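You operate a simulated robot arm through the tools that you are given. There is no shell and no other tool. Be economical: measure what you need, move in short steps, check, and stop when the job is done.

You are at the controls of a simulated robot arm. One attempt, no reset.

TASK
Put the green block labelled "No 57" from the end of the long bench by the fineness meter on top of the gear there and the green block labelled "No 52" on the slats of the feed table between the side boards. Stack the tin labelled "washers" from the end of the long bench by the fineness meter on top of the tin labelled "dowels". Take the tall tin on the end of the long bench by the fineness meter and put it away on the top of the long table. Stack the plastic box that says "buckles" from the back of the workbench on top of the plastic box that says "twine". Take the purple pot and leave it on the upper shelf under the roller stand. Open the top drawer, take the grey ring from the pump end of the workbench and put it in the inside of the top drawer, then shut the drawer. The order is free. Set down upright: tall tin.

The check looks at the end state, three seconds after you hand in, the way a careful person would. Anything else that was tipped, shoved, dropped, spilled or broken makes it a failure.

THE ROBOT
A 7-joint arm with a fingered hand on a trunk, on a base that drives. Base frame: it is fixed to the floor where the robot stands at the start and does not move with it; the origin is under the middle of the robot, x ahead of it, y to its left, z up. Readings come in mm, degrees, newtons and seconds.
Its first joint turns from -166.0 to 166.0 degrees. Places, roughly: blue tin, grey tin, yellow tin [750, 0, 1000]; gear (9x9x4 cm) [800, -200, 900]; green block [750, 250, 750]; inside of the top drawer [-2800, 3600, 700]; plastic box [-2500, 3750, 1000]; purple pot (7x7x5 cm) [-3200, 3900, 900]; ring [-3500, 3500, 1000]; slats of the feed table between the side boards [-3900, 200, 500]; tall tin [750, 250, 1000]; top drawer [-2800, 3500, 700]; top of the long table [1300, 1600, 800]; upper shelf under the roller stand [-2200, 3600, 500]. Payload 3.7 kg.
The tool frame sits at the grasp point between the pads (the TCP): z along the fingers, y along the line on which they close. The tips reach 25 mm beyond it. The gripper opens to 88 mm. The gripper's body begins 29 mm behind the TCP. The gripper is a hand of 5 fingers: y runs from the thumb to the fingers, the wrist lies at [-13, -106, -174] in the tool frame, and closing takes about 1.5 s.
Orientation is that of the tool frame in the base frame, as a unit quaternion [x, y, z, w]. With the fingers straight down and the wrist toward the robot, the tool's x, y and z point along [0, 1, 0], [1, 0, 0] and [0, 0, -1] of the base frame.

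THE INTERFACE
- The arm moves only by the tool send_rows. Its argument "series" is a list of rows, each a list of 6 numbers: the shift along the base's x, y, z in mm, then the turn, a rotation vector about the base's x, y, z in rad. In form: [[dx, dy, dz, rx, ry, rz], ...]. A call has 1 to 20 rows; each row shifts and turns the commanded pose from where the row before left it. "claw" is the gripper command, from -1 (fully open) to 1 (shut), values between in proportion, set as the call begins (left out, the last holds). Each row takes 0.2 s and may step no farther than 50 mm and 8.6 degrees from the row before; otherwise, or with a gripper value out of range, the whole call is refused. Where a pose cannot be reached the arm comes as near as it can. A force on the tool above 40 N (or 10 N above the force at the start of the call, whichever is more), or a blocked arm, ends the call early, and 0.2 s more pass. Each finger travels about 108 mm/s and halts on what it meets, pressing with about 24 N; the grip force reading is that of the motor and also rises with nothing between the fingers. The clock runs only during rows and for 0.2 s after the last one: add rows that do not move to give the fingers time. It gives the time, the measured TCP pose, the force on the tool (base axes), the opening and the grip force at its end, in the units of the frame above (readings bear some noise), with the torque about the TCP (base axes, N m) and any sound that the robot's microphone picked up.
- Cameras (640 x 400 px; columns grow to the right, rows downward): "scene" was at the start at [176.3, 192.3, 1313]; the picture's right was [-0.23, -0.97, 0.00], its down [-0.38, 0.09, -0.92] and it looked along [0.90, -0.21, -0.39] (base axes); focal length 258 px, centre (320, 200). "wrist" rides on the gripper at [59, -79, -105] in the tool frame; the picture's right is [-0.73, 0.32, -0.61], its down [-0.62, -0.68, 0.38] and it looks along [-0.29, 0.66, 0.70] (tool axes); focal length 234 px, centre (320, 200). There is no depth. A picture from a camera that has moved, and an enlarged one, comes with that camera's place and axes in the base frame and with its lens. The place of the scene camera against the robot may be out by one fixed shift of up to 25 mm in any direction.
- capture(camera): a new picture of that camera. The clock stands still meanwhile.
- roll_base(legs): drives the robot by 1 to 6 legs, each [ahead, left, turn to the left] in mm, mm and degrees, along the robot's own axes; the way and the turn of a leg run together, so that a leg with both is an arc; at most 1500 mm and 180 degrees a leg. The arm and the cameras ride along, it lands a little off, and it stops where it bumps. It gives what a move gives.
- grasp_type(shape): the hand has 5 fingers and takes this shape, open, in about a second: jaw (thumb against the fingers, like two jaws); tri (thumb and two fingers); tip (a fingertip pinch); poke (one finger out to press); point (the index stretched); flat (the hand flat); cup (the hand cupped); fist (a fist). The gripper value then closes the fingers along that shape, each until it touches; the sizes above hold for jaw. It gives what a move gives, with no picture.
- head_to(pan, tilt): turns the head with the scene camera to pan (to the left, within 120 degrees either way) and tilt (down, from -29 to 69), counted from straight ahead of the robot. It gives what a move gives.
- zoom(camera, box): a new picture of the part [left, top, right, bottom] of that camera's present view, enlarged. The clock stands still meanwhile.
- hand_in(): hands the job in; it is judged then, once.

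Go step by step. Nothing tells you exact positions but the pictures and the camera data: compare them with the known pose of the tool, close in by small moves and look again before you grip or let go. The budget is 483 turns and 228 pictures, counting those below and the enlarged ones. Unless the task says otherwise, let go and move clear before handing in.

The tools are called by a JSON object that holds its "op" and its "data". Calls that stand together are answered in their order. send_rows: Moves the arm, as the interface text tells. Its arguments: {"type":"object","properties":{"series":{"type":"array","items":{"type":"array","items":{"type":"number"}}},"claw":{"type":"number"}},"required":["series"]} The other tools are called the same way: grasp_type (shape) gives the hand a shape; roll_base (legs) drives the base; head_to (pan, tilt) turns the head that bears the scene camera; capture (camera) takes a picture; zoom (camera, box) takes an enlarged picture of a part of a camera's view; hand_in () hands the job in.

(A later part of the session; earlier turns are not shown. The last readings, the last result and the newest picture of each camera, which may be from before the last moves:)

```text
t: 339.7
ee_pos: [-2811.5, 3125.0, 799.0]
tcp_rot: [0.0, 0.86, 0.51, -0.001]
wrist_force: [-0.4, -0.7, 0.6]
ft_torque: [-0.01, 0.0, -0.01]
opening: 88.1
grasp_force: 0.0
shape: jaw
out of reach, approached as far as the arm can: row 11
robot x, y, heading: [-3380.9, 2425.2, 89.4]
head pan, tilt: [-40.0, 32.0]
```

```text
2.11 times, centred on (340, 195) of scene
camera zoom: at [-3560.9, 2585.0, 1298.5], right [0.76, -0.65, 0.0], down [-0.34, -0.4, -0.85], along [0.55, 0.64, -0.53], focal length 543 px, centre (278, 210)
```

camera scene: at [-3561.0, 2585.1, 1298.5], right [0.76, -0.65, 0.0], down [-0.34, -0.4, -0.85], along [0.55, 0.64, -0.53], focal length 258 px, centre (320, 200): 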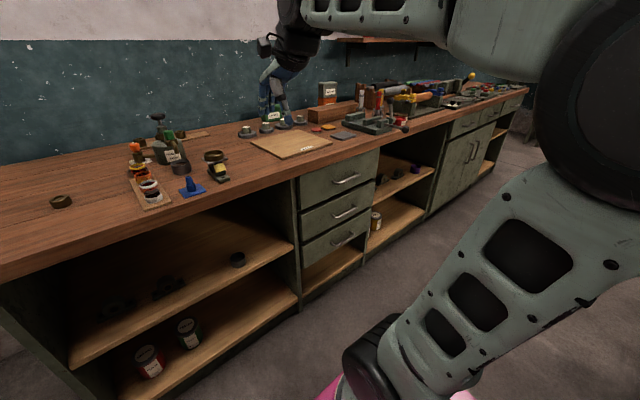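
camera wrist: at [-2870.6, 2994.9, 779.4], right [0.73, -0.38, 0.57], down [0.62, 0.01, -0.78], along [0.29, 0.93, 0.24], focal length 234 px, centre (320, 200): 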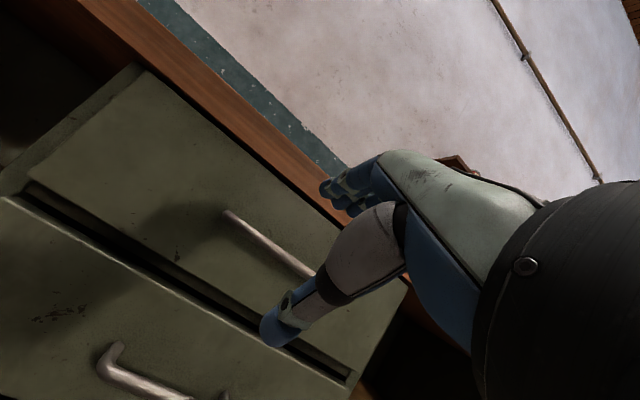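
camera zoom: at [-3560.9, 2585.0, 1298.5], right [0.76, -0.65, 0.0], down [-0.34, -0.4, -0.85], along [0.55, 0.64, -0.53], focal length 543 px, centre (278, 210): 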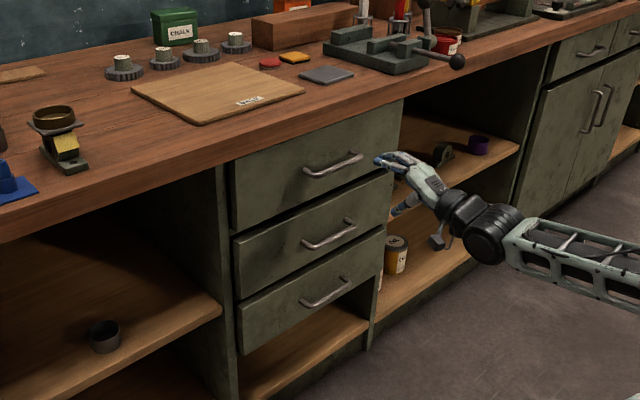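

The bar is at z≈772. I advance so it comes between the fingers above and the thumb below.

{"op": "send_rows", "data": {"series": [[2, 30, -7, 0, 0, 0], [2, 30, -7, 0, 0, 0], [2, 30, -7, 0, 0, 0], [0, 30, -4, 0, 0, 0], [0, 20, 0, 0, 0, 0], [0, 0, 0, 0, 0, 0]]}}

{"op": "capture", "data": {"camera": "wrist"}}

{"op": "zoom", "data": {"camera": "scene", "box": [310, 140, 410, 220]}}

```text
t: 341.1
ee_pos: [-2806.1, 3264.2, 775.3]
tcp_rot: [0.0, 0.86, 0.51, -0.001]
wrist_force: [0.5, 1.0, -0.2]
ft_torque: [0.02, 0.0, -0.02]
opening: 88.0
grasp_force: 0.1
shape: jaw
robot x, y, heading: [-3378.7, 2427.5, 89.4]
head pan, tilt: [-40.0, 32.0]
```

```text
57 pictures are left
camera wrist: at [-2864.9, 3134.1, 754.6], right [0.73, -0.38, 0.57], down [0.62, 0.01, -0.78], along [0.29, 0.93, 0.24], focal length 234 px, centre (320, 200)
```

wrist: 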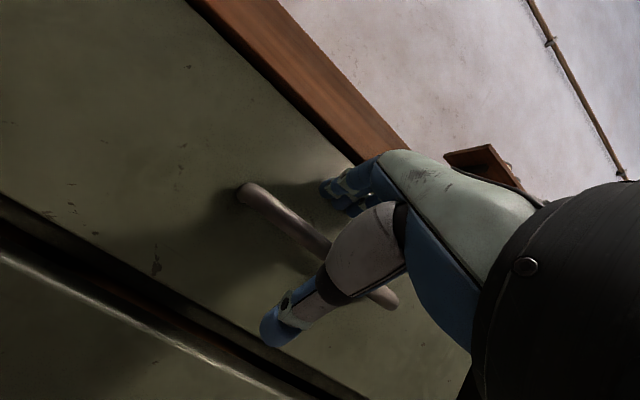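

```text
5.00 times, centred on (360, 180) of scene
camera zoom: at [-3560.9, 2585.0, 1298.4], right [0.76, -0.65, 0.0], down [-0.34, -0.4, -0.85], along [0.55, 0.64, -0.53], focal length 1289 px, centre (120, 300)
```

zoom: 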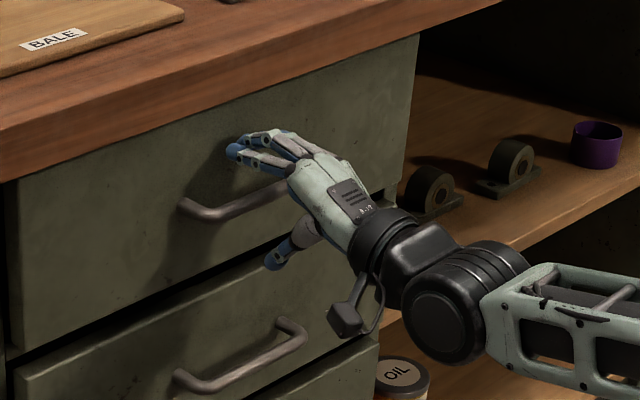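

The bar is between the fingers but near the tips. I advance 14 mm more and close.

{"op": "send_rows", "data": {"series": [[0, 7, -3, 0, 0, 0], [0, 7, -3, 0, 0, 0], [0, 0, 0, 0, 0, 0]]}}

{"op": "send_rows", "data": {"series": [[0, 0, 0, 0, 0, 0], [0, 0, 0, 0, 0, 0], [0, 0, 0, 0, 0, 0], [0, 0, 0, 0, 0, 0], [0, 0, 0, 0, 0, 0], [0, 0, 0, 0, 0, 0], [0, 0, 0, 0, 0, 0], [0, 0, 0, 0, 0, 0]], "claw": 1}}

{"op": "zoom", "data": {"camera": "scene", "box": [310, 140, 410, 220]}}

```text
t: 341.7
ee_pos: [-2803.5, 3273.5, 770.9]
tcp_rot: [0.002, 0.859, 0.512, 0.0]
wrist_force: [-5.1, -18.5, 3.6]
ft_torque: [0.85, -0.19, 0.11]
opening: 86.1
grasp_force: 0.0
shape: jaw
robot x, y, heading: [-3379.0, 2429.1, 89.4]
head pan, tilt: [-40.0, 32.0]
stopped in row 3: the force on the tool passed its limit (the readings are from after the stop); the commanded pose is now the measured one
```

```text
t: 343.5
ee_pos: [-2802.7, 3273.8, 767.5]
tcp_rot: [0.002, 0.86, 0.51, -0.001]
wrist_force: [-0.4, -19.9, -29.8]
ft_torque: [-0.32, -0.01, 0.04]
opening: 6.8
grasp_force: 23.4
shape: jaw
robot x, y, heading: [-3386.3, 2424.4, 89.4]
head pan, tilt: [-40.0, 32.0]
```

```text
5.00 times, centred on (360, 180) of scene
camera zoom: at [-3560.1, 2585.2, 1298.5], right [0.76, -0.65, 0.0], down [-0.35, -0.4, -0.85], along [0.55, 0.64, -0.53], focal length 1289 px, centre (120, 300)
```

zoom: 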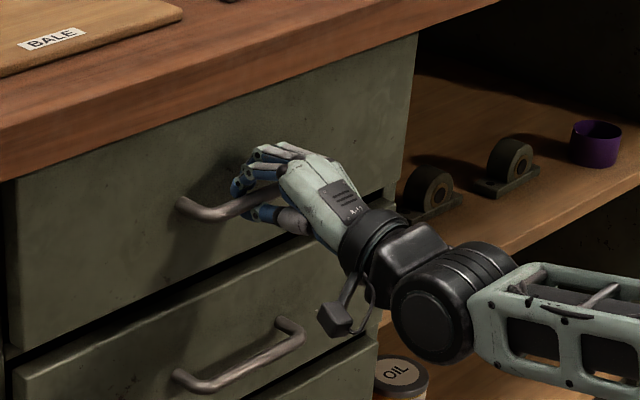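

The bar is gripped. I pull gently.

{"op": "send_rows", "data": {"series": [[0, -5, -2, 0, 0, 0], [0, -10, 0, 0, 0, 0], [0, -15, 0, 0, 0, 0], [0, 0, 0, 0, 0, 0]]}}

{"op": "send_rows", "data": {"series": [[0, -20, 0, 0, 0, 0], [0, -20, 0, 0, 0, 0], [0, -20, 0, 0, 0, 0], [0, -20, 0, 0, 0, 0], [0, 0, 0, 0, 0, 0]]}}

{"op": "zoom", "data": {"camera": "scene", "box": [260, 100, 440, 260]}}

```text
t: 344.5
ee_pos: [-2803.4, 3244.7, 766.4]
tcp_rot: [0.001, 0.86, 0.51, -0.001]
wrist_force: [0.3, 1.4, -26.0]
ft_torque: [-0.27, 0.0, -0.03]
opening: 6.9
grasp_force: 24.0
shape: jaw
robot x, y, heading: [-3380.5, 2429.2, 89.4]
head pan, tilt: [-40.0, 32.0]
```

```text
t: 345.7
ee_pos: [-2803.5, 3164.4, 766.1]
tcp_rot: [0.0, 0.86, 0.51, -0.002]
wrist_force: [0.1, 0.4, -26.7]
ft_torque: [-0.3, 0.02, 0.0]
opening: 6.9
grasp_force: 25.0
shape: jaw
robot x, y, heading: [-3381.3, 2425.1, 89.2]
head pan, tilt: [-40.0, 32.0]
```

```text
2.50 times, centred on (350, 180) of scene
camera zoom: at [-3560.1, 2585.6, 1298.4], right [0.76, -0.65, 0.0], down [-0.35, -0.4, -0.85], along [0.55, 0.64, -0.53], focal length 644 px, centre (245, 250)
```

zoom: 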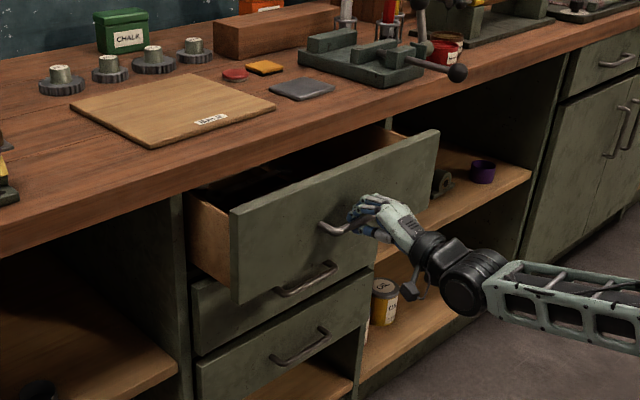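

The drawer opens. I pull another 120 mm.

{"op": "send_rows", "data": {"series": [[0, -20, 0, 0, 0, 0], [0, -20, 0, 0, 0, 0], [0, -20, 0, 0, 0, 0], [0, 0, 0, 0, 0, 0]]}}

{"op": "send_rows", "data": {"series": [[0, -20, 0, 0, 0, 0], [0, -20, 0, 0, 0, 0], [0, -20, 0, 0, 0, 0], [0, 0, 0, 0, 0, 0]]}}

```text
t: 346.7
ee_pos: [-2803.9, 3104.7, 767.7]
tcp_rot: [0.002, 0.86, 0.51, 0.0]
wrist_force: [1.3, 0.3, -27.6]
ft_torque: [-0.31, 0.0, -0.04]
opening: 6.9
grasp_force: 24.1
shape: jaw
robot x, y, heading: [-3381.8, 2427.1, 89.4]
head pan, tilt: [-40.0, 32.0]
```

```text
t: 347.7
ee_pos: [-2803.5, 3044.7, 766.5]
tcp_rot: [0.001, 0.86, 0.511, -0.001]
wrist_force: [0.7, 1.3, -24.8]
ft_torque: [-0.26, 0.01, 0.03]
opening: 7.0
grasp_force: 24.0
shape: jaw
robot x, y, heading: [-3380.0, 2427.6, 89.3]
head pan, tilt: [-40.0, 32.0]
```

The drawer is open about 230 mm. I release the handle and back away.

{"op": "send_rows", "data": {"series": [[0, 0, 0, 0, 0, 0], [0, 0, 0, 0, 0, 0], [0, 0, 0, 0, 0, 0], [0, 0, 0, 0, 0, 0], [0, 0, 0, 0, 0, 0], [0, 0, 0, 0, 0, 0]], "claw": -1}}

{"op": "send_rows", "data": {"series": [[0, -15, 0, 0, 0, 0], [0, -25, 0, 0, 0, 0], [0, -30, 5, 0, 0, 0], [0, -20, 20, 0, 0, 0], [0, 0, 0, 0, 0, 0]]}}

{"op": "capture", "data": {"camera": "scene"}}

```text
t: 349.1
ee_pos: [-2804.9, 3044.4, 766.5]
tcp_rot: [0.001, 0.86, 0.511, -0.001]
wrist_force: [-0.3, -0.4, -0.2]
ft_torque: [0.01, 0.04, 0.01]
opening: 87.5
grasp_force: 0.1
shape: jaw
robot x, y, heading: [-3383.0, 2426.3, 89.4]
head pan, tilt: [-40.0, 32.0]
```

```text
t: 350.3
ee_pos: [-2804.7, 2954.0, 793.1]
tcp_rot: [0.002, 0.859, 0.511, 0.0]
wrist_force: [0.1, -1.1, 0.0]
ft_torque: [0.01, 0.0, 0.0]
opening: 87.8
grasp_force: 0.1
shape: jaw
robot x, y, heading: [-3379.4, 2425.7, 89.3]
head pan, tilt: [-40.0, 32.0]
```

```text
53 pictures are left
camera scene: at [-3560.8, 2584.7, 1298.5], right [0.76, -0.65, 0.0], down [-0.35, -0.4, -0.85], along [0.55, 0.64, -0.53], focal length 258 px, centre (320, 200)
```

scene: 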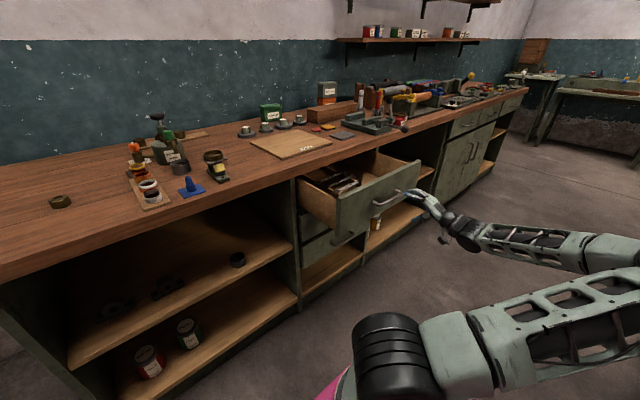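

The drawer holds some tools. Now I raise the hand back to vertical and go for the grey ring near (-3263,3573).

{"op": "send_rows", "data": {"series": [[0, 0, 45, 0, 0, 0], [0, 0, 45, 0, 0, 0], [0, 0, 45, 0, 0, 0], [-20, 5, 40, -0.087, 0, 0], [-35, 5, 30, -0.087, 0, 0], [-35, 5, 30, -0.087, 0, 0], [-35, 5, 30, -0.087, 0, 0], [-35, 5, 30, -0.087, 0, 0], [-40, 10, 20, -0.087, 0, 0], [-45, 10, 10, -0.087, 0, 0], [-45, 10, 10, -0.087, 0, 0], [-45, 10, 0, -0.087, 0, 0], [-45, 10, 0, -0.087, 0, 0], [-45, 10, 0, -0.087, 0, 0], [0, 0, 0, -0.09, 0, 0], [0, 0, 0, 0, 0, 0]]}}

{"op": "roll_base", "data": {"legs": [[0, 70, 0], [135, 0, 0]]}}

```text
t: 353.7
ee_pos: [-3229.6, 3039.0, 1127.2]
tcp_rot: [0.002, 1.0, 0.013, 0.001]
wrist_force: [-0.6, 0.8, 0.6]
ft_torque: [-0.02, 0.02, -0.01]
opening: 87.8
grasp_force: 0.1
shape: jaw
robot x, y, heading: [-3376.0, 2424.2, 89.5]
head pan, tilt: [-40.0, 32.0]
```

```text
t: 355.6
ee_pos: [-3297.1, 3175.3, 1127.1]
tcp_rot: [0.002, 1.0, 0.014, 0.001]
wrist_force: [-0.7, 0.4, 0.7]
ft_torque: [0.02, 0.01, -0.02]
opening: 87.4
grasp_force: 0.1
shape: jaw
robot x, y, heading: [-3446.3, 2559.9, 89.3]
head pan, tilt: [-40.0, 32.0]
```

{"op": "send_rows", "data": {"series": [[5, 43.5, 0, 0, 0, 0], [5, 43.5, 0, 0, 0, 0], [5, 43.5, 0, 0, 0, 0], [5, 43.5, 0, 0, 0, 0], [5, 43.5, 0, 0, 0, 0], [5, 43.5, 0, 0, 0, 0], [5, 43.5, 0, 0, 0, 0], [0, 0, 0, 0, 0, 0]]}}

{"op": "capture", "data": {"camera": "wrist"}}

```text
t: 357.4
ee_pos: [-3268.5, 3465.8, 1130.4]
tcp_rot: [-0.001, 1.0, 0.014, 0.001]
wrist_force: [-0.5, -1.2, -0.1]
ft_torque: [0.03, -0.04, 0.03]
opening: 87.6
grasp_force: 0.1
shape: jaw
out of reach, approached as far as the arm can: row 5
robot x, y, heading: [-3447.7, 2557.9, 89.6]
head pan, tilt: [-40.0, 32.0]
```

```text
52 pictures are left
camera wrist: at [-3327.0, 3382.8, 1231.8], right [0.72, 0.31, 0.62], down [0.63, -0.67, -0.4], along [0.29, 0.68, -0.68], focal length 234 px, centre (320, 200)
```

wrist: 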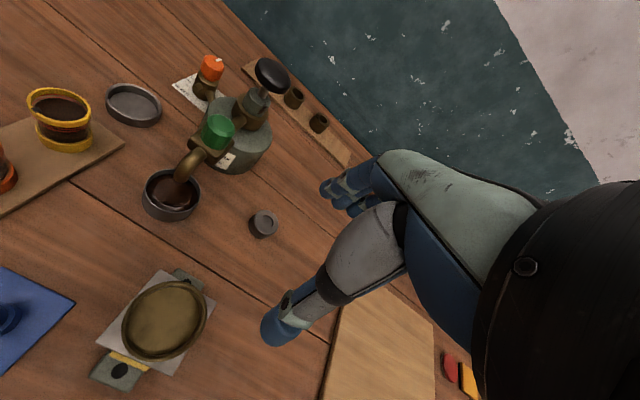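

{"op": "zoom", "data": {"camera": "wrist", "box": [90, 70, 300, 250]}}

```text
2.22 times, centred on (195, 160) of wrist
camera zoom: at [-3327.0, 3382.8, 1231.8], right [0.72, 0.31, 0.62], down [0.63, -0.67, -0.4], along [0.29, 0.68, -0.68], focal length 520 px, centre (598, 289)
```

zoom: 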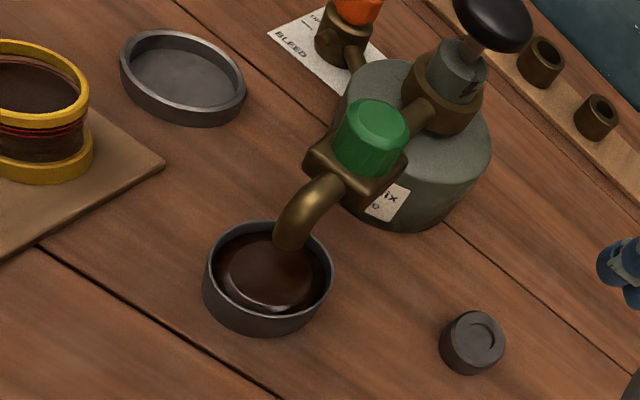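

The small grey collar at about (-3260,3585) is the grey ring. I move above it and re-measure.

{"op": "send_rows", "data": {"series": [[2, 29.5, -27, 0, 0, 0], [2, 29.5, -27, 0, 0, 0], [2, 29.5, -27, 0, 0, 0], [2, 29.5, -29, 0, 0, 0], [0, 0, 0, 0, 0, 0]]}}

{"op": "zoom", "data": {"camera": "wrist", "box": [170, 200, 350, 350]}}

```text
t: 358.6
ee_pos: [-3257.7, 3583.5, 1019.6]
tcp_rot: [0.002, 1.0, 0.014, 0.001]
wrist_force: [0.5, 0.2, 0.3]
ft_torque: [0.01, 0.02, -0.02]
opening: 87.7
grasp_force: 0.0
shape: jaw
robot x, y, heading: [-3447.3, 2562.5, 89.3]
head pan, tilt: [-40.0, 32.0]
```

```text
2.67 times, centred on (260, 275) of wrist
camera zoom: at [-3316.5, 3501.2, 1120.6], right [0.73, 0.3, 0.62], down [0.62, -0.67, -0.4], along [0.29, 0.67, -0.68], focal length 624 px, centre (480, 0)
```

zoom: 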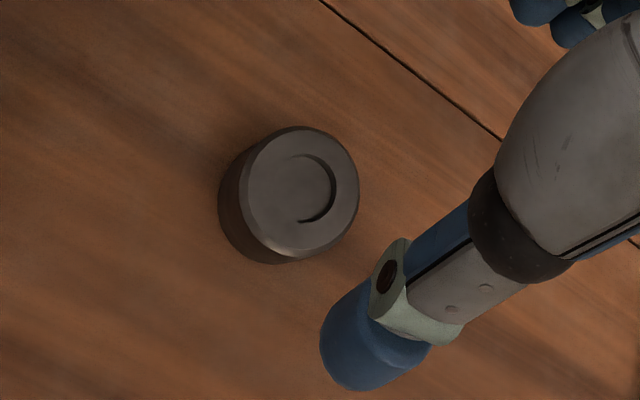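

{"op": "send_rows", "data": {"series": [[-4, -2, -27, 0, 0, 0], [-4, -2, -27, 0, 0, 0], [-2, 0, -20, 0, 0, 0], [0, 0, 0, 0, 0, 0]]}}

{"op": "zoom", "data": {"camera": "wrist", "box": [170, 160, 390, 350]}}

{"op": "head_to", "data": {"pan": -5, "tilt": 32}}

{"op": "zoom", "data": {"camera": "scene", "box": [300, 90, 440, 220]}}

```text
t: 359.6
ee_pos: [-3267.3, 3579.3, 943.5]
tcp_rot: [0.002, 1.0, 0.015, 0.001]
wrist_force: [-0.3, 0.8, -0.3]
ft_torque: [0.01, 0.04, 0.0]
opening: 87.7
grasp_force: 0.1
shape: jaw
robot x, y, heading: [-3451.9, 2558.8, 89.6]
head pan, tilt: [-40.0, 32.0]
```

```text
2.11 times, centred on (280, 255) of wrist
camera zoom: at [-3326.5, 3497.0, 1045.8], right [0.73, 0.3, 0.62], down [0.62, -0.67, -0.4], along [0.29, 0.67, -0.68], focal length 493 px, centre (404, 84)
```

zoom: 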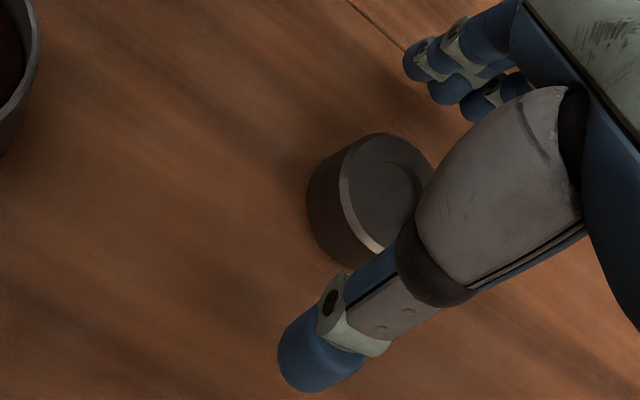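

```text
t: 360.6
ee_pos: [-3266.4, 3578.6, 943.7]
tcp_rot: [0.003, 1.0, 0.014, 0.001]
wrist_force: [-0.2, 0.6, -0.3]
ft_torque: [-0.03, 0.0, 0.01]
opening: 87.8
grasp_force: 0.0
shape: jaw
robot x, y, heading: [-3451.2, 2563.0, 89.3]
head pan, tilt: [-5.0, 32.0]
```

```text
3.08 times, centred on (370, 155) of scene
camera zoom: at [-3678.3, 2741.5, 1298.4], right [1.0, -0.1, 0.0], down [-0.05, -0.53, -0.85], along [0.08, 0.84, -0.53], focal length 793 px, centre (166, 338)
```

zoom: 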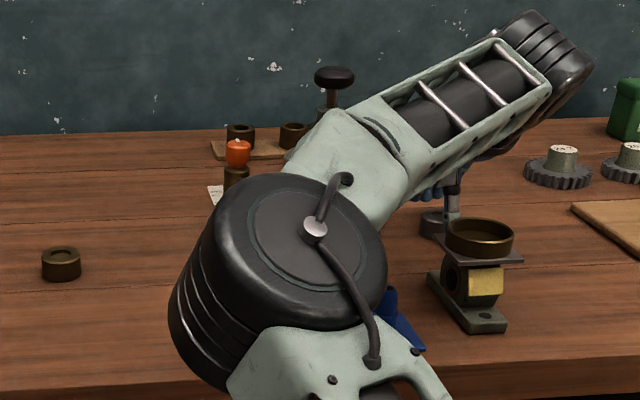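

Aligned. I lower 18 mm and grip.

{"op": "send_rows", "data": {"series": [[0, 1, -6, 0, 0, 0], [0, 0, -6, 0, 0, 0], [0, 0, -5, 0, 0, 0], [0, 0, 0, 0, 0, 0]]}}

{"op": "send_rows", "data": {"series": [[0, 0, 0, 0, 0, 0], [0, 0, 0, 0, 0, 0], [0, 0, 0, 0, 0, 0], [0, 0, 0, 0, 0, 0], [0, 0, 0, 0, 0, 0], [0, 0, 0, 0, 0, 0], [0, 0, 0, 0, 0, 0], [0, 0, 0, 0, 0, 0]], "claw": 1}}

{"op": "zoom", "data": {"camera": "wrist", "box": [170, 120, 430, 350]}}

```text
t: 361.6
ee_pos: [-3267.2, 3579.4, 928.0]
tcp_rot: [0.002, 1.0, 0.013, 0.001]
wrist_force: [-0.3, -0.1, -0.1]
ft_torque: [0.0, 0.0, -0.01]
opening: 87.6
grasp_force: 0.0
shape: jaw
robot x, y, heading: [-3449.4, 2559.9, 89.6]
head pan, tilt: [-5.0, 32.0]
```

```text
t: 363.4
ee_pos: [-3266.9, 3578.6, 927.6]
tcp_rot: [0.001, 1.0, 0.013, 0.001]
wrist_force: [-0.4, 0.4, 1.2]
ft_torque: [0.01, 0.0, -0.01]
opening: 33.2
grasp_force: 24.0
shape: jaw
robot x, y, heading: [-3449.8, 2559.9, 89.7]
head pan, tilt: [-5.0, 32.0]
```

```text
1.74 times, centred on (300, 235) of wrist
camera zoom: at [-3326.5, 3497.8, 1029.3], right [0.73, 0.3, 0.62], down [0.62, -0.67, -0.4], along [0.29, 0.67, -0.68], focal length 407 px, centre (355, 139)
```

zoom: 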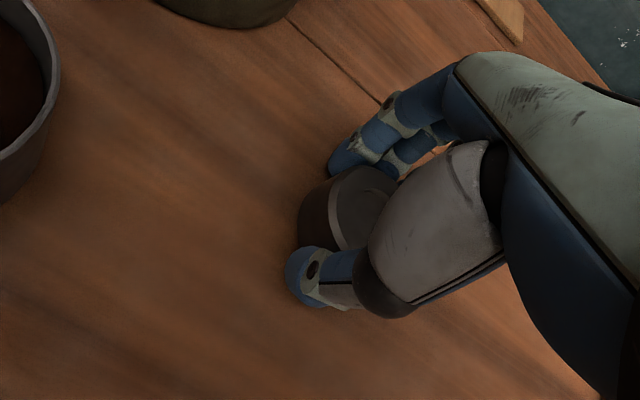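

Gripped. I lift and carry it over toward the open drawer, then look inside.

{"op": "send_rows", "data": {"series": [[0, 0, 15, 0, 0, 0], [0, 0, 40, 0, 0, 0], [0, 0, 45, 0, 0, 0], [0, 0, 45, 0, 0, 0], [0, 0, 35, 0, 0, 0], [32, -35, 0, 0, 0, 0], [32, -35, 0, 0, 0, 0], [32, -35, 0, 0, 0, 0], [32, -35, 0, 0, 0, 0], [32, -35, 0, 0, 0, 0], [32, -35, 0, 0, 0, 0], [32, -35, 0, 0, 0, 0], [32, -35, 0, 0, 0, 0], [32, -35, 0, 0, 0, 0], [32, -35, 0, 0, 0, 0], [0, 0, 0, 0, 0, 0]]}}

{"op": "head_to", "data": {"pan": -45, "tilt": 40}}

{"op": "capture", "data": {"camera": "scene"}}

{"op": "capture", "data": {"camera": "wrist"}}

```text
t: 366.9
ee_pos: [-3018.9, 3281.8, 1142.2]
tcp_rot: [0.001, 1.0, 0.014, 0.001]
wrist_force: [0.9, -1.0, -1.5]
ft_torque: [-0.02, 0.05, 0.02]
opening: 32.8
grasp_force: 23.9
shape: jaw
out of reach, approached as far as the arm can: row 13, 14, 15
robot x, y, heading: [-3449.4, 2557.9, 89.5]
head pan, tilt: [-5.0, 32.0]
```

```text
t: 367.9
ee_pos: [-3020.9, 3282.5, 1143.3]
tcp_rot: [0.002, 1.0, 0.014, 0.001]
wrist_force: [-0.3, -0.1, -2.1]
ft_torque: [-0.02, 0.01, 0.01]
opening: 32.9
grasp_force: 24.0
shape: jaw
robot x, y, heading: [-3448.8, 2558.7, 89.4]
head pan, tilt: [-45.0, 40.0]
```

```text
46 pictures are left
camera scene: at [-3626.4, 2711.9, 1286.2], right [0.7, -0.71, 0.0], down [-0.46, -0.45, -0.77], along [0.55, 0.54, -0.64], focal length 258 px, centre (320, 200)
```

scene: 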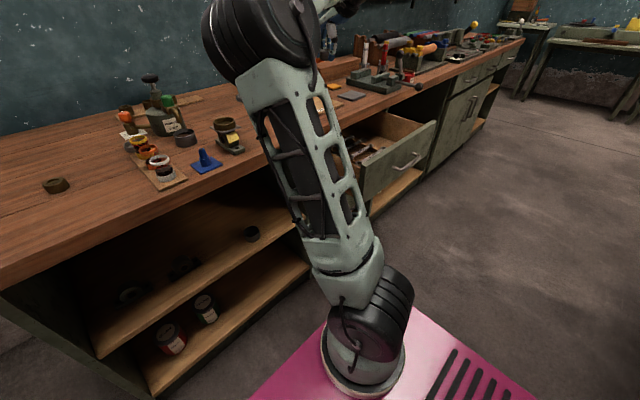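

```text
45 pictures are left
camera wrist: at [-3078.6, 3200.9, 1244.6], right [0.73, 0.3, 0.62], down [0.62, -0.67, -0.4], along [0.29, 0.67, -0.68], focal length 234 px, centre (320, 200)
```

wrist: 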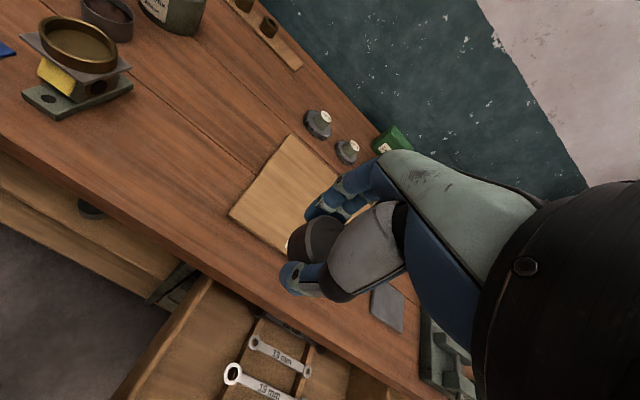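

The left compartment of the drawer (x≈-3020..-2890) is free. I reposition the base so the arm works at a comfortable distance.

{"op": "roll_base", "data": {"legs": [[-155, 0, 0], [0, -58, 0]]}}

{"op": "send_rows", "data": {"series": [[0, 25, -30, 0, 0, 0], [0, 25, -30, 0, 0, 0], [0, 23, -30, 0, 0, 0], [0, 0, -40, 0, 0, 0], [0, 0, -40, 0, 0, 0], [0, 0, 0, 0, 0, 0]]}}

{"op": "capture", "data": {"camera": "wrist"}}

{"op": "capture", "data": {"camera": "scene"}}

```text
t: 369.9
ee_pos: [-2962.3, 3127.1, 1142.9]
tcp_rot: [0.002, 1.0, 0.014, 0.001]
wrist_force: [0.0, -0.3, -1.8]
ft_torque: [0.01, 0.02, -0.01]
opening: 33.0
grasp_force: 24.1
shape: jaw
robot x, y, heading: [-3390.7, 2409.8, 89.2]
head pan, tilt: [-45.0, 40.0]
```

```text
t: 371.3
ee_pos: [-2982.7, 3208.8, 992.5]
tcp_rot: [0.002, 1.0, 0.014, 0.001]
wrist_force: [-0.5, 0.0, -2.5]
ft_torque: [-0.01, 0.03, 0.01]
opening: 32.9
grasp_force: 24.1
shape: jaw
out of reach, approached as far as the arm can: row 1, 2, 3
robot x, y, heading: [-3394.9, 2405.8, 89.2]
head pan, tilt: [-45.0, 40.0]
```

```text
44 pictures are left
camera wrist: at [-3041.7, 3126.9, 1094.2], right [0.73, 0.3, 0.62], down [0.62, -0.67, -0.4], along [0.29, 0.67, -0.68], focal length 234 px, centre (320, 200)
```

wrist: 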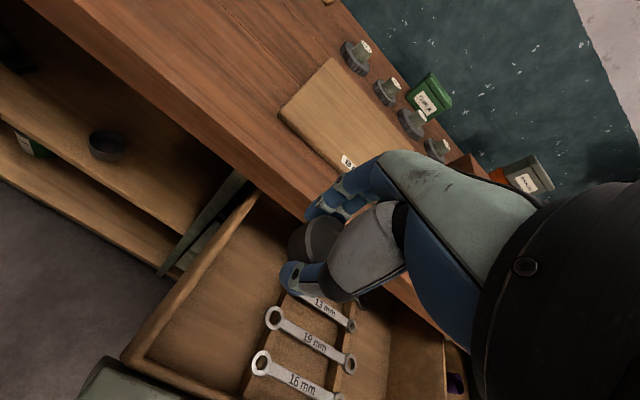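

```text
43 pictures are left
camera scene: at [-3569.6, 2557.8, 1286.2], right [0.7, -0.72, 0.0], down [-0.46, -0.45, -0.77], along [0.55, 0.54, -0.64], focal length 258 px, centre (320, 200)
```

scene: 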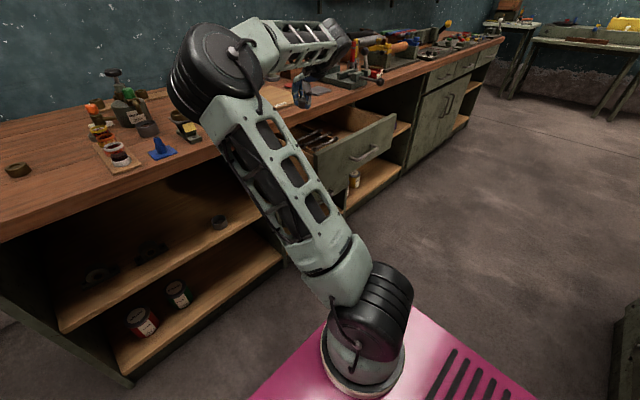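

To clear the drawer front I turn the hand by -90° so the wrist lies over the lower left side, and go above the left compartment.

{"op": "send_rows", "data": {"series": [[3, 0, 0, 0, 0, -0.143], [3, 0, 0, 0, 0, -0.143], [3, 0, 0, 0, 0, -0.143], [3, 0, 0, 0, 0, -0.143], [3, 0, 0, 0, 0, -0.143], [3, 0, 0, 0, 0, -0.143], [3, 0, 0, 0, 0, -0.143], [3, -1, 0, 0, 0, -0.143], [3, -1, 0, 0, 0, -0.143], [3, -1, 0, 0, 0, -0.143], [0, 0, 0, 0, 0, -0.141], [0, 0, 0, 0, 0, 0]]}}

{"op": "capture", "data": {"camera": "wrist"}}

{"op": "capture", "data": {"camera": "scene"}}

```text
t: 373.9
ee_pos: [-2967.5, 3125.8, 976.0]
tcp_rot: [0.701, 0.713, 0.009, 0.012]
wrist_force: [0.3, 0.8, -2.2]
ft_torque: [0.05, 0.0, 0.02]
opening: 32.5
grasp_force: 24.1
shape: jaw
out of reach, approached as far as the arm can: row 10, 11
robot x, y, heading: [-3393.0, 2411.8, 89.7]
head pan, tilt: [-45.0, 40.0]
```

```text
42 pictures are left
camera wrist: at [-3048.2, 3184.0, 1077.8], right [0.32, -0.72, 0.62], down [-0.66, -0.64, -0.4], along [0.68, -0.28, -0.67], focal length 234 px, centre (320, 200)
```

wrist: 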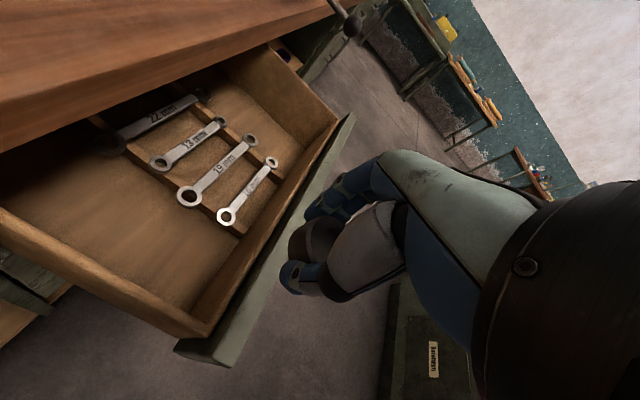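

```text
41 pictures are left
camera scene: at [-3569.6, 2557.8, 1286.2], right [0.7, -0.72, 0.0], down [-0.46, -0.45, -0.77], along [0.55, 0.54, -0.64], focal length 258 px, centre (320, 200)
```

scene: 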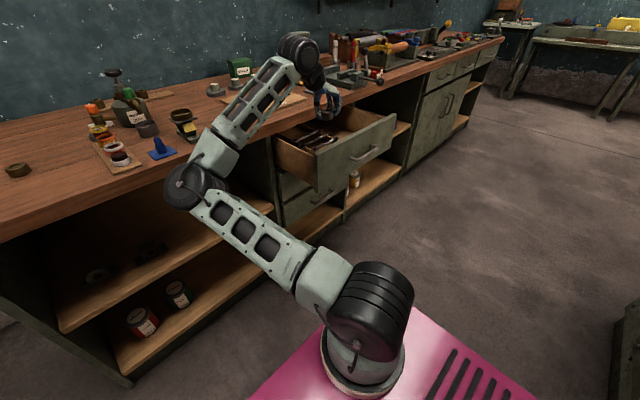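

The elbow folded low near the bench, so this stance is too close. I raise the hand first to bring the elbow up, then move the base farther left.

{"op": "send_rows", "data": {"series": [[0, 0, 30, 0, 0, 0], [0, 0, 40, 0, 0, 0.1], [0, 0, 40, 0, 0, 0.14], [0, 0, 40, 0, 0, 0.14], [0, 0, 30, 0, 0, 0.14], [0, 0, 0, 0, 0, 0]]}}

{"op": "capture", "data": {"camera": "scene"}}

```text
t: 375.3
ee_pos: [-2967.1, 3112.0, 1153.2]
tcp_rot: [0.502, 0.865, 0.011, 0.008]
wrist_force: [0.1, -0.4, -1.9]
ft_torque: [0.02, 0.03, -0.04]
opening: 32.2
grasp_force: 23.7
shape: jaw
out of reach, approached as far as the arm can: row 1
robot x, y, heading: [-3393.9, 2405.5, 89.3]
head pan, tilt: [-45.0, 40.0]
```

```text
40 pictures are left
camera scene: at [-3569.6, 2557.8, 1286.2], right [0.7, -0.72, 0.0], down [-0.46, -0.45, -0.77], along [0.55, 0.54, -0.64], focal length 258 px, centre (320, 200)
```

scene: 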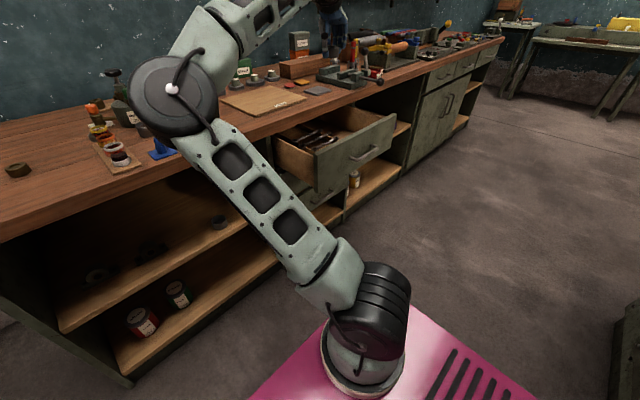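

{"op": "roll_base", "data": {"legs": [[0, 230, 0]]}}

{"op": "send_rows", "data": {"series": [[40, 10, 0, 0, 0, 0], [40, 10, 0, 0, 0, 0], [40, 15, 0, 0, 0, 0], [40, 15, 0, 0, 0, 0], [40, 20, 0, 0, 0, 0], [40, 20, 0, 0, 0, 0], [10, 3, 0, 0, 0, 0], [0, 0, 0, 0, 0, 0]]}}

{"op": "capture", "data": {"camera": "scene"}}

```text
t: 377.0
ee_pos: [-3198.8, 3115.3, 1154.2]
tcp_rot: [0.502, 0.865, 0.01, 0.008]
wrist_force: [-0.3, -0.9, -2.5]
ft_torque: [0.02, 0.02, -0.02]
opening: 32.4
grasp_force: 23.9
shape: jaw
robot x, y, heading: [-3625.4, 2410.5, 89.7]
head pan, tilt: [-45.0, 40.0]
```

```text
t: 378.8
ee_pos: [-3115.9, 3139.1, 1154.4]
tcp_rot: [0.502, 0.865, 0.013, 0.009]
wrist_force: [-0.1, -0.4, -2.1]
ft_torque: [0.01, 0.03, 0.03]
opening: 32.2
grasp_force: 24.4
shape: jaw
out of reach, approached as far as the arm can: row 3, 4, 5, 6, 7
robot x, y, heading: [-3622.2, 2409.8, 89.5]
head pan, tilt: [-45.0, 40.0]
```

```text
39 pictures are left
camera scene: at [-3800.7, 2560.2, 1286.2], right [0.7, -0.71, 0.0], down [-0.46, -0.45, -0.77], along [0.55, 0.54, -0.64], focal length 258 px, centre (320, 200)
```

scene: 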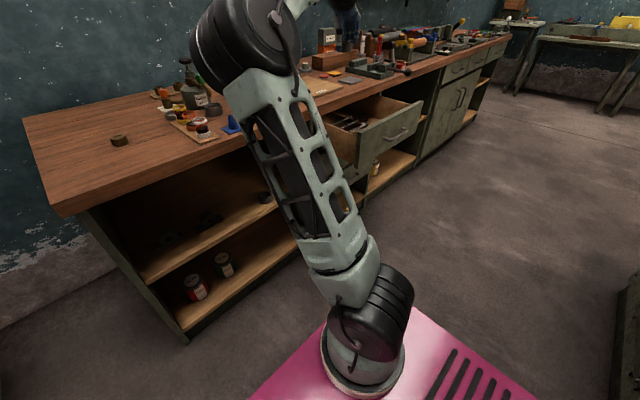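

The arm is in an awkward elbow branch. I bring it back toward the start-like pose (straight ahead, high) to restore the elbow.

{"op": "send_rows", "data": {"series": [[-40, 5, 6, 0, 0, 0.117], [-40, 5, 6, 0, 0, 0.117], [-40, 5, 6, 0, 0, 0.117], [-40, 5, 6, 0, 0, 0.117], [-40, 5, 6, 0, 0, 0.117], [-40, 5, 6, 0, 0, 0.117], [-40, 5, 6, 0, 0, 0.117], [-40, 5, 6, 0, 0, 0.117], [-40, 5, 6, 0, 0, 0.111], [-36, 5, 0, 0, 0, 0], [0, 0, 0, 0, 0, 0]]}}

{"op": "capture", "data": {"camera": "scene"}}

```text
t: 381.2
ee_pos: [-3512.1, 3190.3, 1208.4]
tcp_rot: [0.003, 1.0, 0.014, 0.001]
wrist_force: [0.6, 0.3, -2.0]
ft_torque: [0.02, 0.02, 0.02]
opening: 32.3
grasp_force: 24.2
shape: jaw
robot x, y, heading: [-3621.5, 2408.8, 89.3]
head pan, tilt: [-45.0, 40.0]
```

```text
38 pictures are left
camera scene: at [-3800.8, 2560.1, 1286.2], right [0.7, -0.71, 0.0], down [-0.46, -0.45, -0.77], along [0.55, 0.54, -0.64], focal length 258 px, centre (320, 200)
```

scene: 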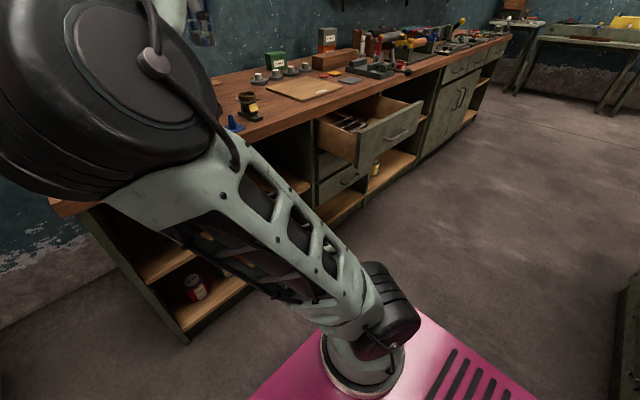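

I use a stance with the arm axis straight in front of the drop spot, keeping the hand square. I move the base right 460 mm.

{"op": "roll_base", "data": {"legs": [[0, -460, 0]]}}

{"op": "send_rows", "data": {"series": [[30, 18, -20, 0, 0, 0], [30, 18, -20, 0, 0, 0], [30, 18, -20, 0, 0, 0], [0, 0, -40, 0, 0, 0], [0, 0, -40, 0, 0, 0], [0, 0, -30, 0, 0, 0], [0, 0, 0, 0, 0, 0]]}}

{"op": "capture", "data": {"camera": "scene"}}

{"op": "capture", "data": {"camera": "wrist"}}

```text
t: 383.9
ee_pos: [-3054.6, 3185.4, 1208.3]
tcp_rot: [0.003, 1.0, 0.014, 0.001]
wrist_force: [-0.6, -0.1, -2.9]
ft_torque: [-0.03, 0.03, 0.0]
opening: 32.1
grasp_force: 23.8
shape: jaw
robot x, y, heading: [-3165.0, 2404.4, 89.4]
head pan, tilt: [-45.0, 40.0]
```

```text
t: 385.6
ee_pos: [-2965.4, 3238.9, 1037.1]
tcp_rot: [0.002, 1.0, 0.013, 0.002]
wrist_force: [-1.1, -1.1, -1.8]
ft_torque: [-0.04, 0.01, 0.0]
opening: 32.2
grasp_force: 24.2
shape: jaw
robot x, y, heading: [-3165.7, 2407.1, 89.3]
head pan, tilt: [-45.0, 40.0]
```

```text
37 pictures are left
camera scene: at [-3342.9, 2555.7, 1286.2], right [0.7, -0.71, 0.0], down [-0.46, -0.45, -0.77], along [0.55, 0.54, -0.64], focal length 258 px, centre (320, 200)
```

scene: 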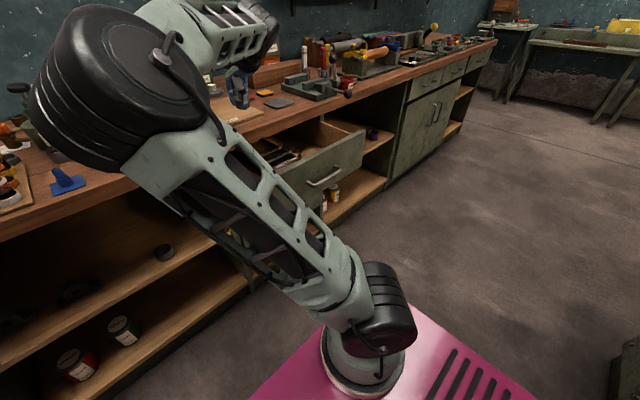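

```text
36 pictures are left
camera wrist: at [-3024.3, 3157.7, 1140.1], right [0.73, 0.3, 0.62], down [0.62, -0.67, -0.4], along [0.3, 0.67, -0.68], focal length 234 px, centre (320, 200)
```

wrist: 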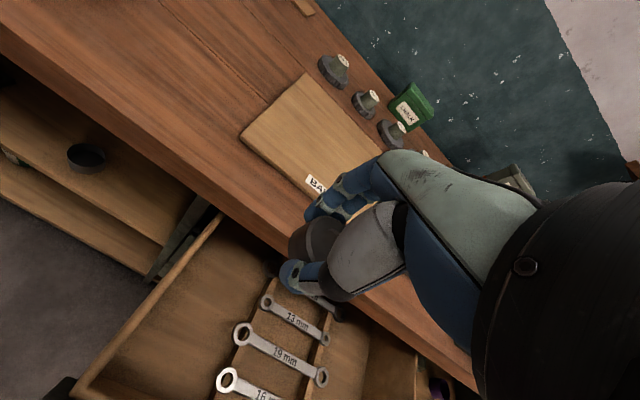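

I descend in front of the bench edge at y≈3207 first.

{"op": "send_rows", "data": {"series": [[1, -16, -20, 0, 0, 0], [1, -16, -30, 0, 0, 0], [0, 0, -40, 0, 0, 0], [0, 0, -40, 0, 0, 0], [0, 0, -40, 0, 0, 0], [0, 0, -30, 0, 0, 0], [0, 0, 0, 0, 0, 0]]}}

{"op": "capture", "data": {"camera": "scene"}}

{"op": "capture", "data": {"camera": "wrist"}}

```text
t: 387.1
ee_pos: [-2964.5, 3207.8, 838.2]
tcp_rot: [0.003, 1.0, 0.014, 0.0]
wrist_force: [-1.3, -0.1, -1.5]
ft_torque: [-0.01, 0.02, -0.01]
opening: 31.7
grasp_force: 23.9
shape: jaw
robot x, y, heading: [-3168.1, 2406.7, 89.6]
head pan, tilt: [-45.0, 40.0]
```

```text
35 pictures are left
camera scene: at [-3342.9, 2555.7, 1286.2], right [0.7, -0.71, 0.0], down [-0.46, -0.45, -0.77], along [0.55, 0.54, -0.64], focal length 258 px, centre (320, 200)
```

scene: 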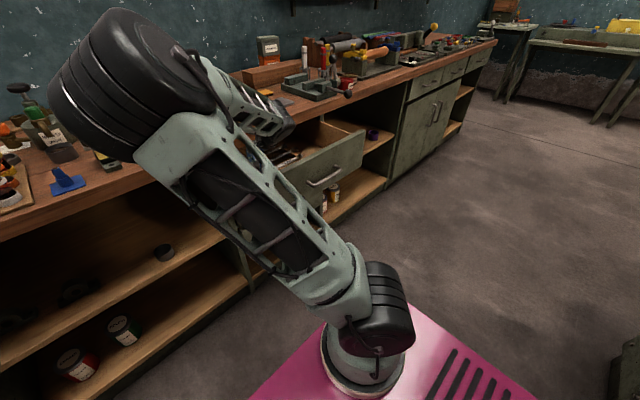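

```text
34 pictures are left
camera wrist: at [-3022.1, 3126.5, 940.3], right [0.73, 0.3, 0.62], down [0.62, -0.67, -0.4], along [0.3, 0.67, -0.68], focal length 234 px, centre (320, 200)
```

wrist: 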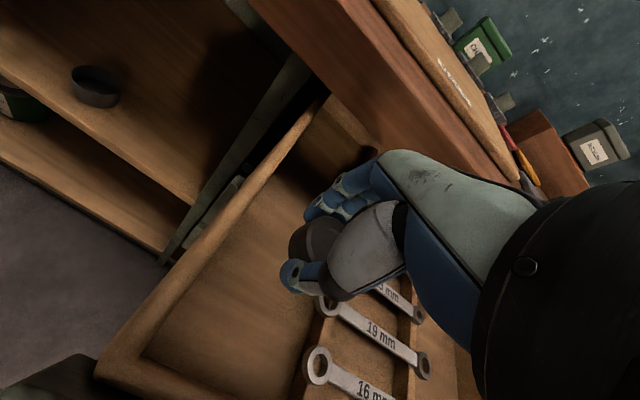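

The hand fits between the drawer front and the bench edge. I shift inward and lower toward the drawer floor.

{"op": "send_rows", "data": {"series": [[2, 0, -25, 0, 0, 0], [2, 10, -20, 0, 0, 0], [0, 15, -5, 0, 0, 0], [0, 12, -5, 0, 0, 0], [0, 0, -15, 0, 0, 0], [0, 0, 0, 0, 0, 0]]}}

{"op": "send_rows", "data": {"series": [[0, 0, -6, 0, 0, 0], [0, 0, -6, 0, 0, 0], [0, 0, -6, 0, 0, 0], [0, 0, 0, 0, 0, 0]]}}

{"op": "zoom", "data": {"camera": "wrist", "box": [170, 100, 430, 350]}}

```text
t: 388.6
ee_pos: [-2959.3, 3243.2, 767.3]
tcp_rot: [0.003, 1.0, 0.014, 0.002]
wrist_force: [-0.3, -0.7, -1.6]
ft_torque: [0.0, 0.02, 0.0]
opening: 31.9
grasp_force: 24.4
shape: jaw
robot x, y, heading: [-3165.9, 2407.4, 89.5]
head pan, tilt: [-45.0, 40.0]
```

```text
t: 389.6
ee_pos: [-2959.0, 3244.0, 750.3]
tcp_rot: [0.003, 1.0, 0.013, 0.001]
wrist_force: [-0.1, 0.9, -1.9]
ft_torque: [0.0, 0.03, 0.02]
opening: 31.8
grasp_force: 23.8
shape: jaw
robot x, y, heading: [-3159.7, 2402.9, 89.2]
head pan, tilt: [-45.0, 40.0]
```

```text
1.60 times, centred on (300, 225) of wrist
camera zoom: at [-3018.1, 3163.1, 852.2], right [0.73, 0.3, 0.62], down [0.62, -0.67, -0.4], along [0.3, 0.67, -0.68], focal length 375 px, centre (352, 160)
```

zoom: 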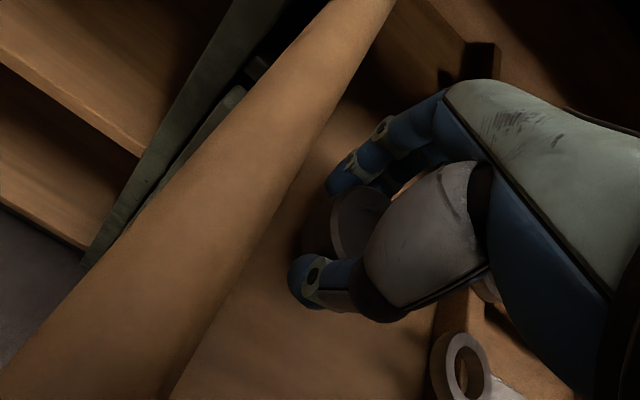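

{"op": "send_rows", "data": {"series": [[0, 0, -4, 0, 0, 0], [0, 0, -4, 0, 0, 0], [0, 0, -3, 0, 0, 0], [0, 0, -3, 0, 0, 0], [0, 0, 0, 0, 0, 0]]}}

{"op": "send_rows", "data": {"series": [[0, 0, -3, 0, 0, 0], [0, 0, -3, 0, 0, 0], [0, 0, -3, 0, 0, 0], [0, 0, 0, 0, 0, 0]]}}

{"op": "send_rows", "data": {"series": [[0, 0, -3, 0, 0, 0], [0, 0, -3, 0, 0, 0], [0, 0, 0, 0, 0, 0]]}}

```text
t: 390.8
ee_pos: [-2958.2, 3245.4, 735.8]
tcp_rot: [0.003, 1.0, 0.013, 0.002]
wrist_force: [0.3, 0.0, -1.9]
ft_torque: [-0.01, 0.0, 0.0]
opening: 31.6
grasp_force: 24.0
shape: jaw
robot x, y, heading: [-3166.5, 2405.7, 89.1]
head pan, tilt: [-45.0, 40.0]
```

```text
t: 391.8
ee_pos: [-2959.2, 3244.2, 728.0]
tcp_rot: [0.002, 1.0, 0.015, 0.001]
wrist_force: [-1.7, -0.1, 14.9]
ft_torque: [0.01, 0.0, 0.04]
opening: 32.6
grasp_force: 24.2
shape: jaw
robot x, y, heading: [-3163.5, 2405.4, 89.5]
head pan, tilt: [-45.0, 40.0]
```

```text
t: 392.2
ee_pos: [-2958.5, 3246.6, 727.4]
tcp_rot: [0.002, 1.0, 0.017, 0.001]
wrist_force: [-2.7, 1.1, 15.6]
ft_torque: [-0.03, -0.02, 0.09]
opening: 33.4
grasp_force: 24.0
shape: jaw
robot x, y, heading: [-3163.8, 2402.7, 89.3]
head pan, tilt: [-45.0, 40.0]
stopped in row 2: the force on the tool passed its limit (the readings are from after the stop); the commanded pose is now the measured one
```

The ring is on the drawer floor. I release and rise.

{"op": "send_rows", "data": {"series": [[0, 0, 1.5, 0, 0, 0], [0, 0, 0, 0, 0, 0], [0, 0, 0, 0, 0, 0], [0, 0, 0, 0, 0, 0], [0, 0, 0, 0, 0, 0], [0, 0, 0, 0, 0, 0]], "claw": -1}}

{"op": "send_rows", "data": {"series": [[0, 0, 10, 0, 0, 0], [0, 0, 20, 0, 0, 0], [0, -8, 10, 0, 0, 0], [0, -15, 10, 0, 0, 0], [0, -15, 15, 0, 0, 0], [0, 0, 35, 0, 0, 0], [0, 0, 0, 0, 0, 0]]}}

{"op": "capture", "data": {"camera": "wrist"}}

```text
t: 393.6
ee_pos: [-2957.8, 3245.5, 728.6]
tcp_rot: [0.003, 1.0, 0.017, 0.001]
wrist_force: [-0.7, -1.4, 0.1]
ft_torque: [0.02, -0.02, 0.01]
opening: 87.6
grasp_force: 0.0
shape: jaw
robot x, y, heading: [-3165.6, 2407.1, 89.5]
head pan, tilt: [-45.0, 40.0]
```

```text
t: 395.2
ee_pos: [-2957.8, 3207.3, 829.3]
tcp_rot: [0.002, 1.0, 0.016, 0.001]
wrist_force: [-0.2, 0.4, -1.4]
ft_torque: [0.02, 0.02, 0.0]
opening: 87.7
grasp_force: 0.1
shape: jaw
robot x, y, heading: [-3162.6, 2409.4, 89.4]
head pan, tilt: [-45.0, 40.0]
```

```text
32 pictures are left
camera wrist: at [-3017.4, 3126.1, 929.6], right [0.73, 0.3, 0.62], down [0.62, -0.67, -0.4], along [0.3, 0.68, -0.67], focal length 234 px, centre (320, 200)
```

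wrist: 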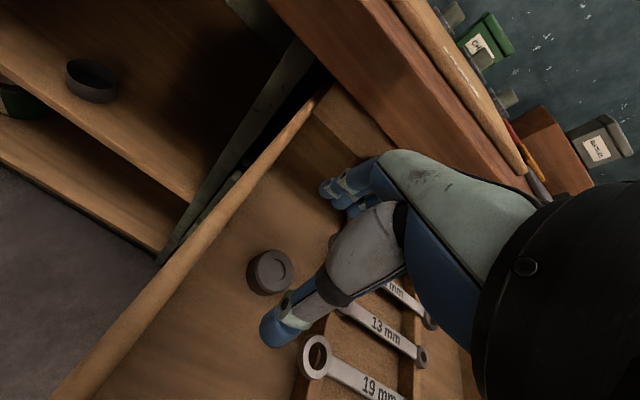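

The ring lies in the drawer, which slid open slightly more. Now I raise the hand and go around to the right side of the drawer, which suits the present elbow posture, to close it.

{"op": "send_rows", "data": {"series": [[0, 0, 45, 0, 0, 0], [0, 0, 45, 0, 0, 0], [0, 0, 45, 0, 0, 0], [0, 0, 45, 0, 0, 0], [0, 0, 45, 0, 0, 0], [0, 0, 45, 0, 0, 0], [0, 0, 45, 0, 0, 0], [0, 0, 0, 0, 0, 0]]}}

{"op": "roll_base", "data": {"legs": [[0, -500, 0]]}}

{"op": "head_to", "data": {"pan": 15, "tilt": 38}}

{"op": "capture", "data": {"camera": "scene"}}

```text
t: 397.0
ee_pos: [-2957.8, 3208.4, 1142.7]
tcp_rot: [0.003, 1.0, 0.016, 0.002]
wrist_force: [0.4, 0.6, -0.2]
ft_torque: [0.02, 0.01, 0.0]
opening: 87.9
grasp_force: 0.0
shape: jaw
robot x, y, heading: [-3166.5, 2405.0, 89.3]
head pan, tilt: [-45.0, 40.0]
```

```text
t: 400.0
ee_pos: [-2458.7, 3207.2, 1142.0]
tcp_rot: [-0.001, 1.0, 0.016, 0.001]
wrist_force: [-0.3, -0.2, 0.0]
ft_torque: [0.0, 0.05, -0.04]
opening: 87.9
grasp_force: 0.1
shape: jaw
robot x, y, heading: [-2662.6, 2406.8, 89.7]
head pan, tilt: [-45.0, 40.0]
```

```text
t: 401.3
ee_pos: [-2458.8, 3207.0, 1142.3]
tcp_rot: [0.001, 1.0, 0.017, 0.001]
wrist_force: [0.1, -0.4, -0.5]
ft_torque: [-0.03, 0.0, 0.02]
opening: 88.1
grasp_force: 0.1
shape: jaw
robot x, y, heading: [-2661.9, 2400.7, 89.9]
head pan, tilt: [15.0, 38.0]
```

```text
31 pictures are left
camera scene: at [-2922.0, 2575.3, 1289.2], right [0.97, 0.25, 0.0], down [0.16, -0.6, -0.79], along [-0.2, 0.76, -0.62], focal length 258 px, centre (320, 200)
```

scene: 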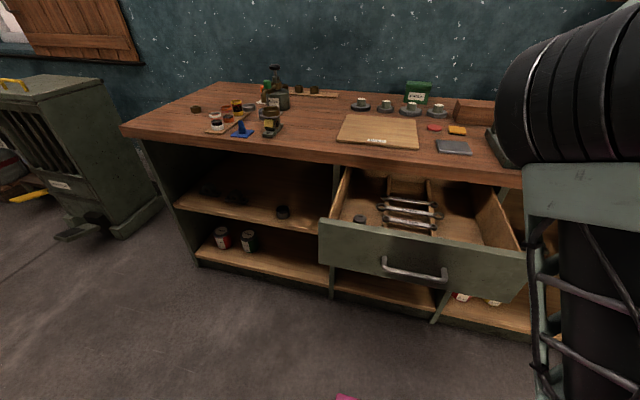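

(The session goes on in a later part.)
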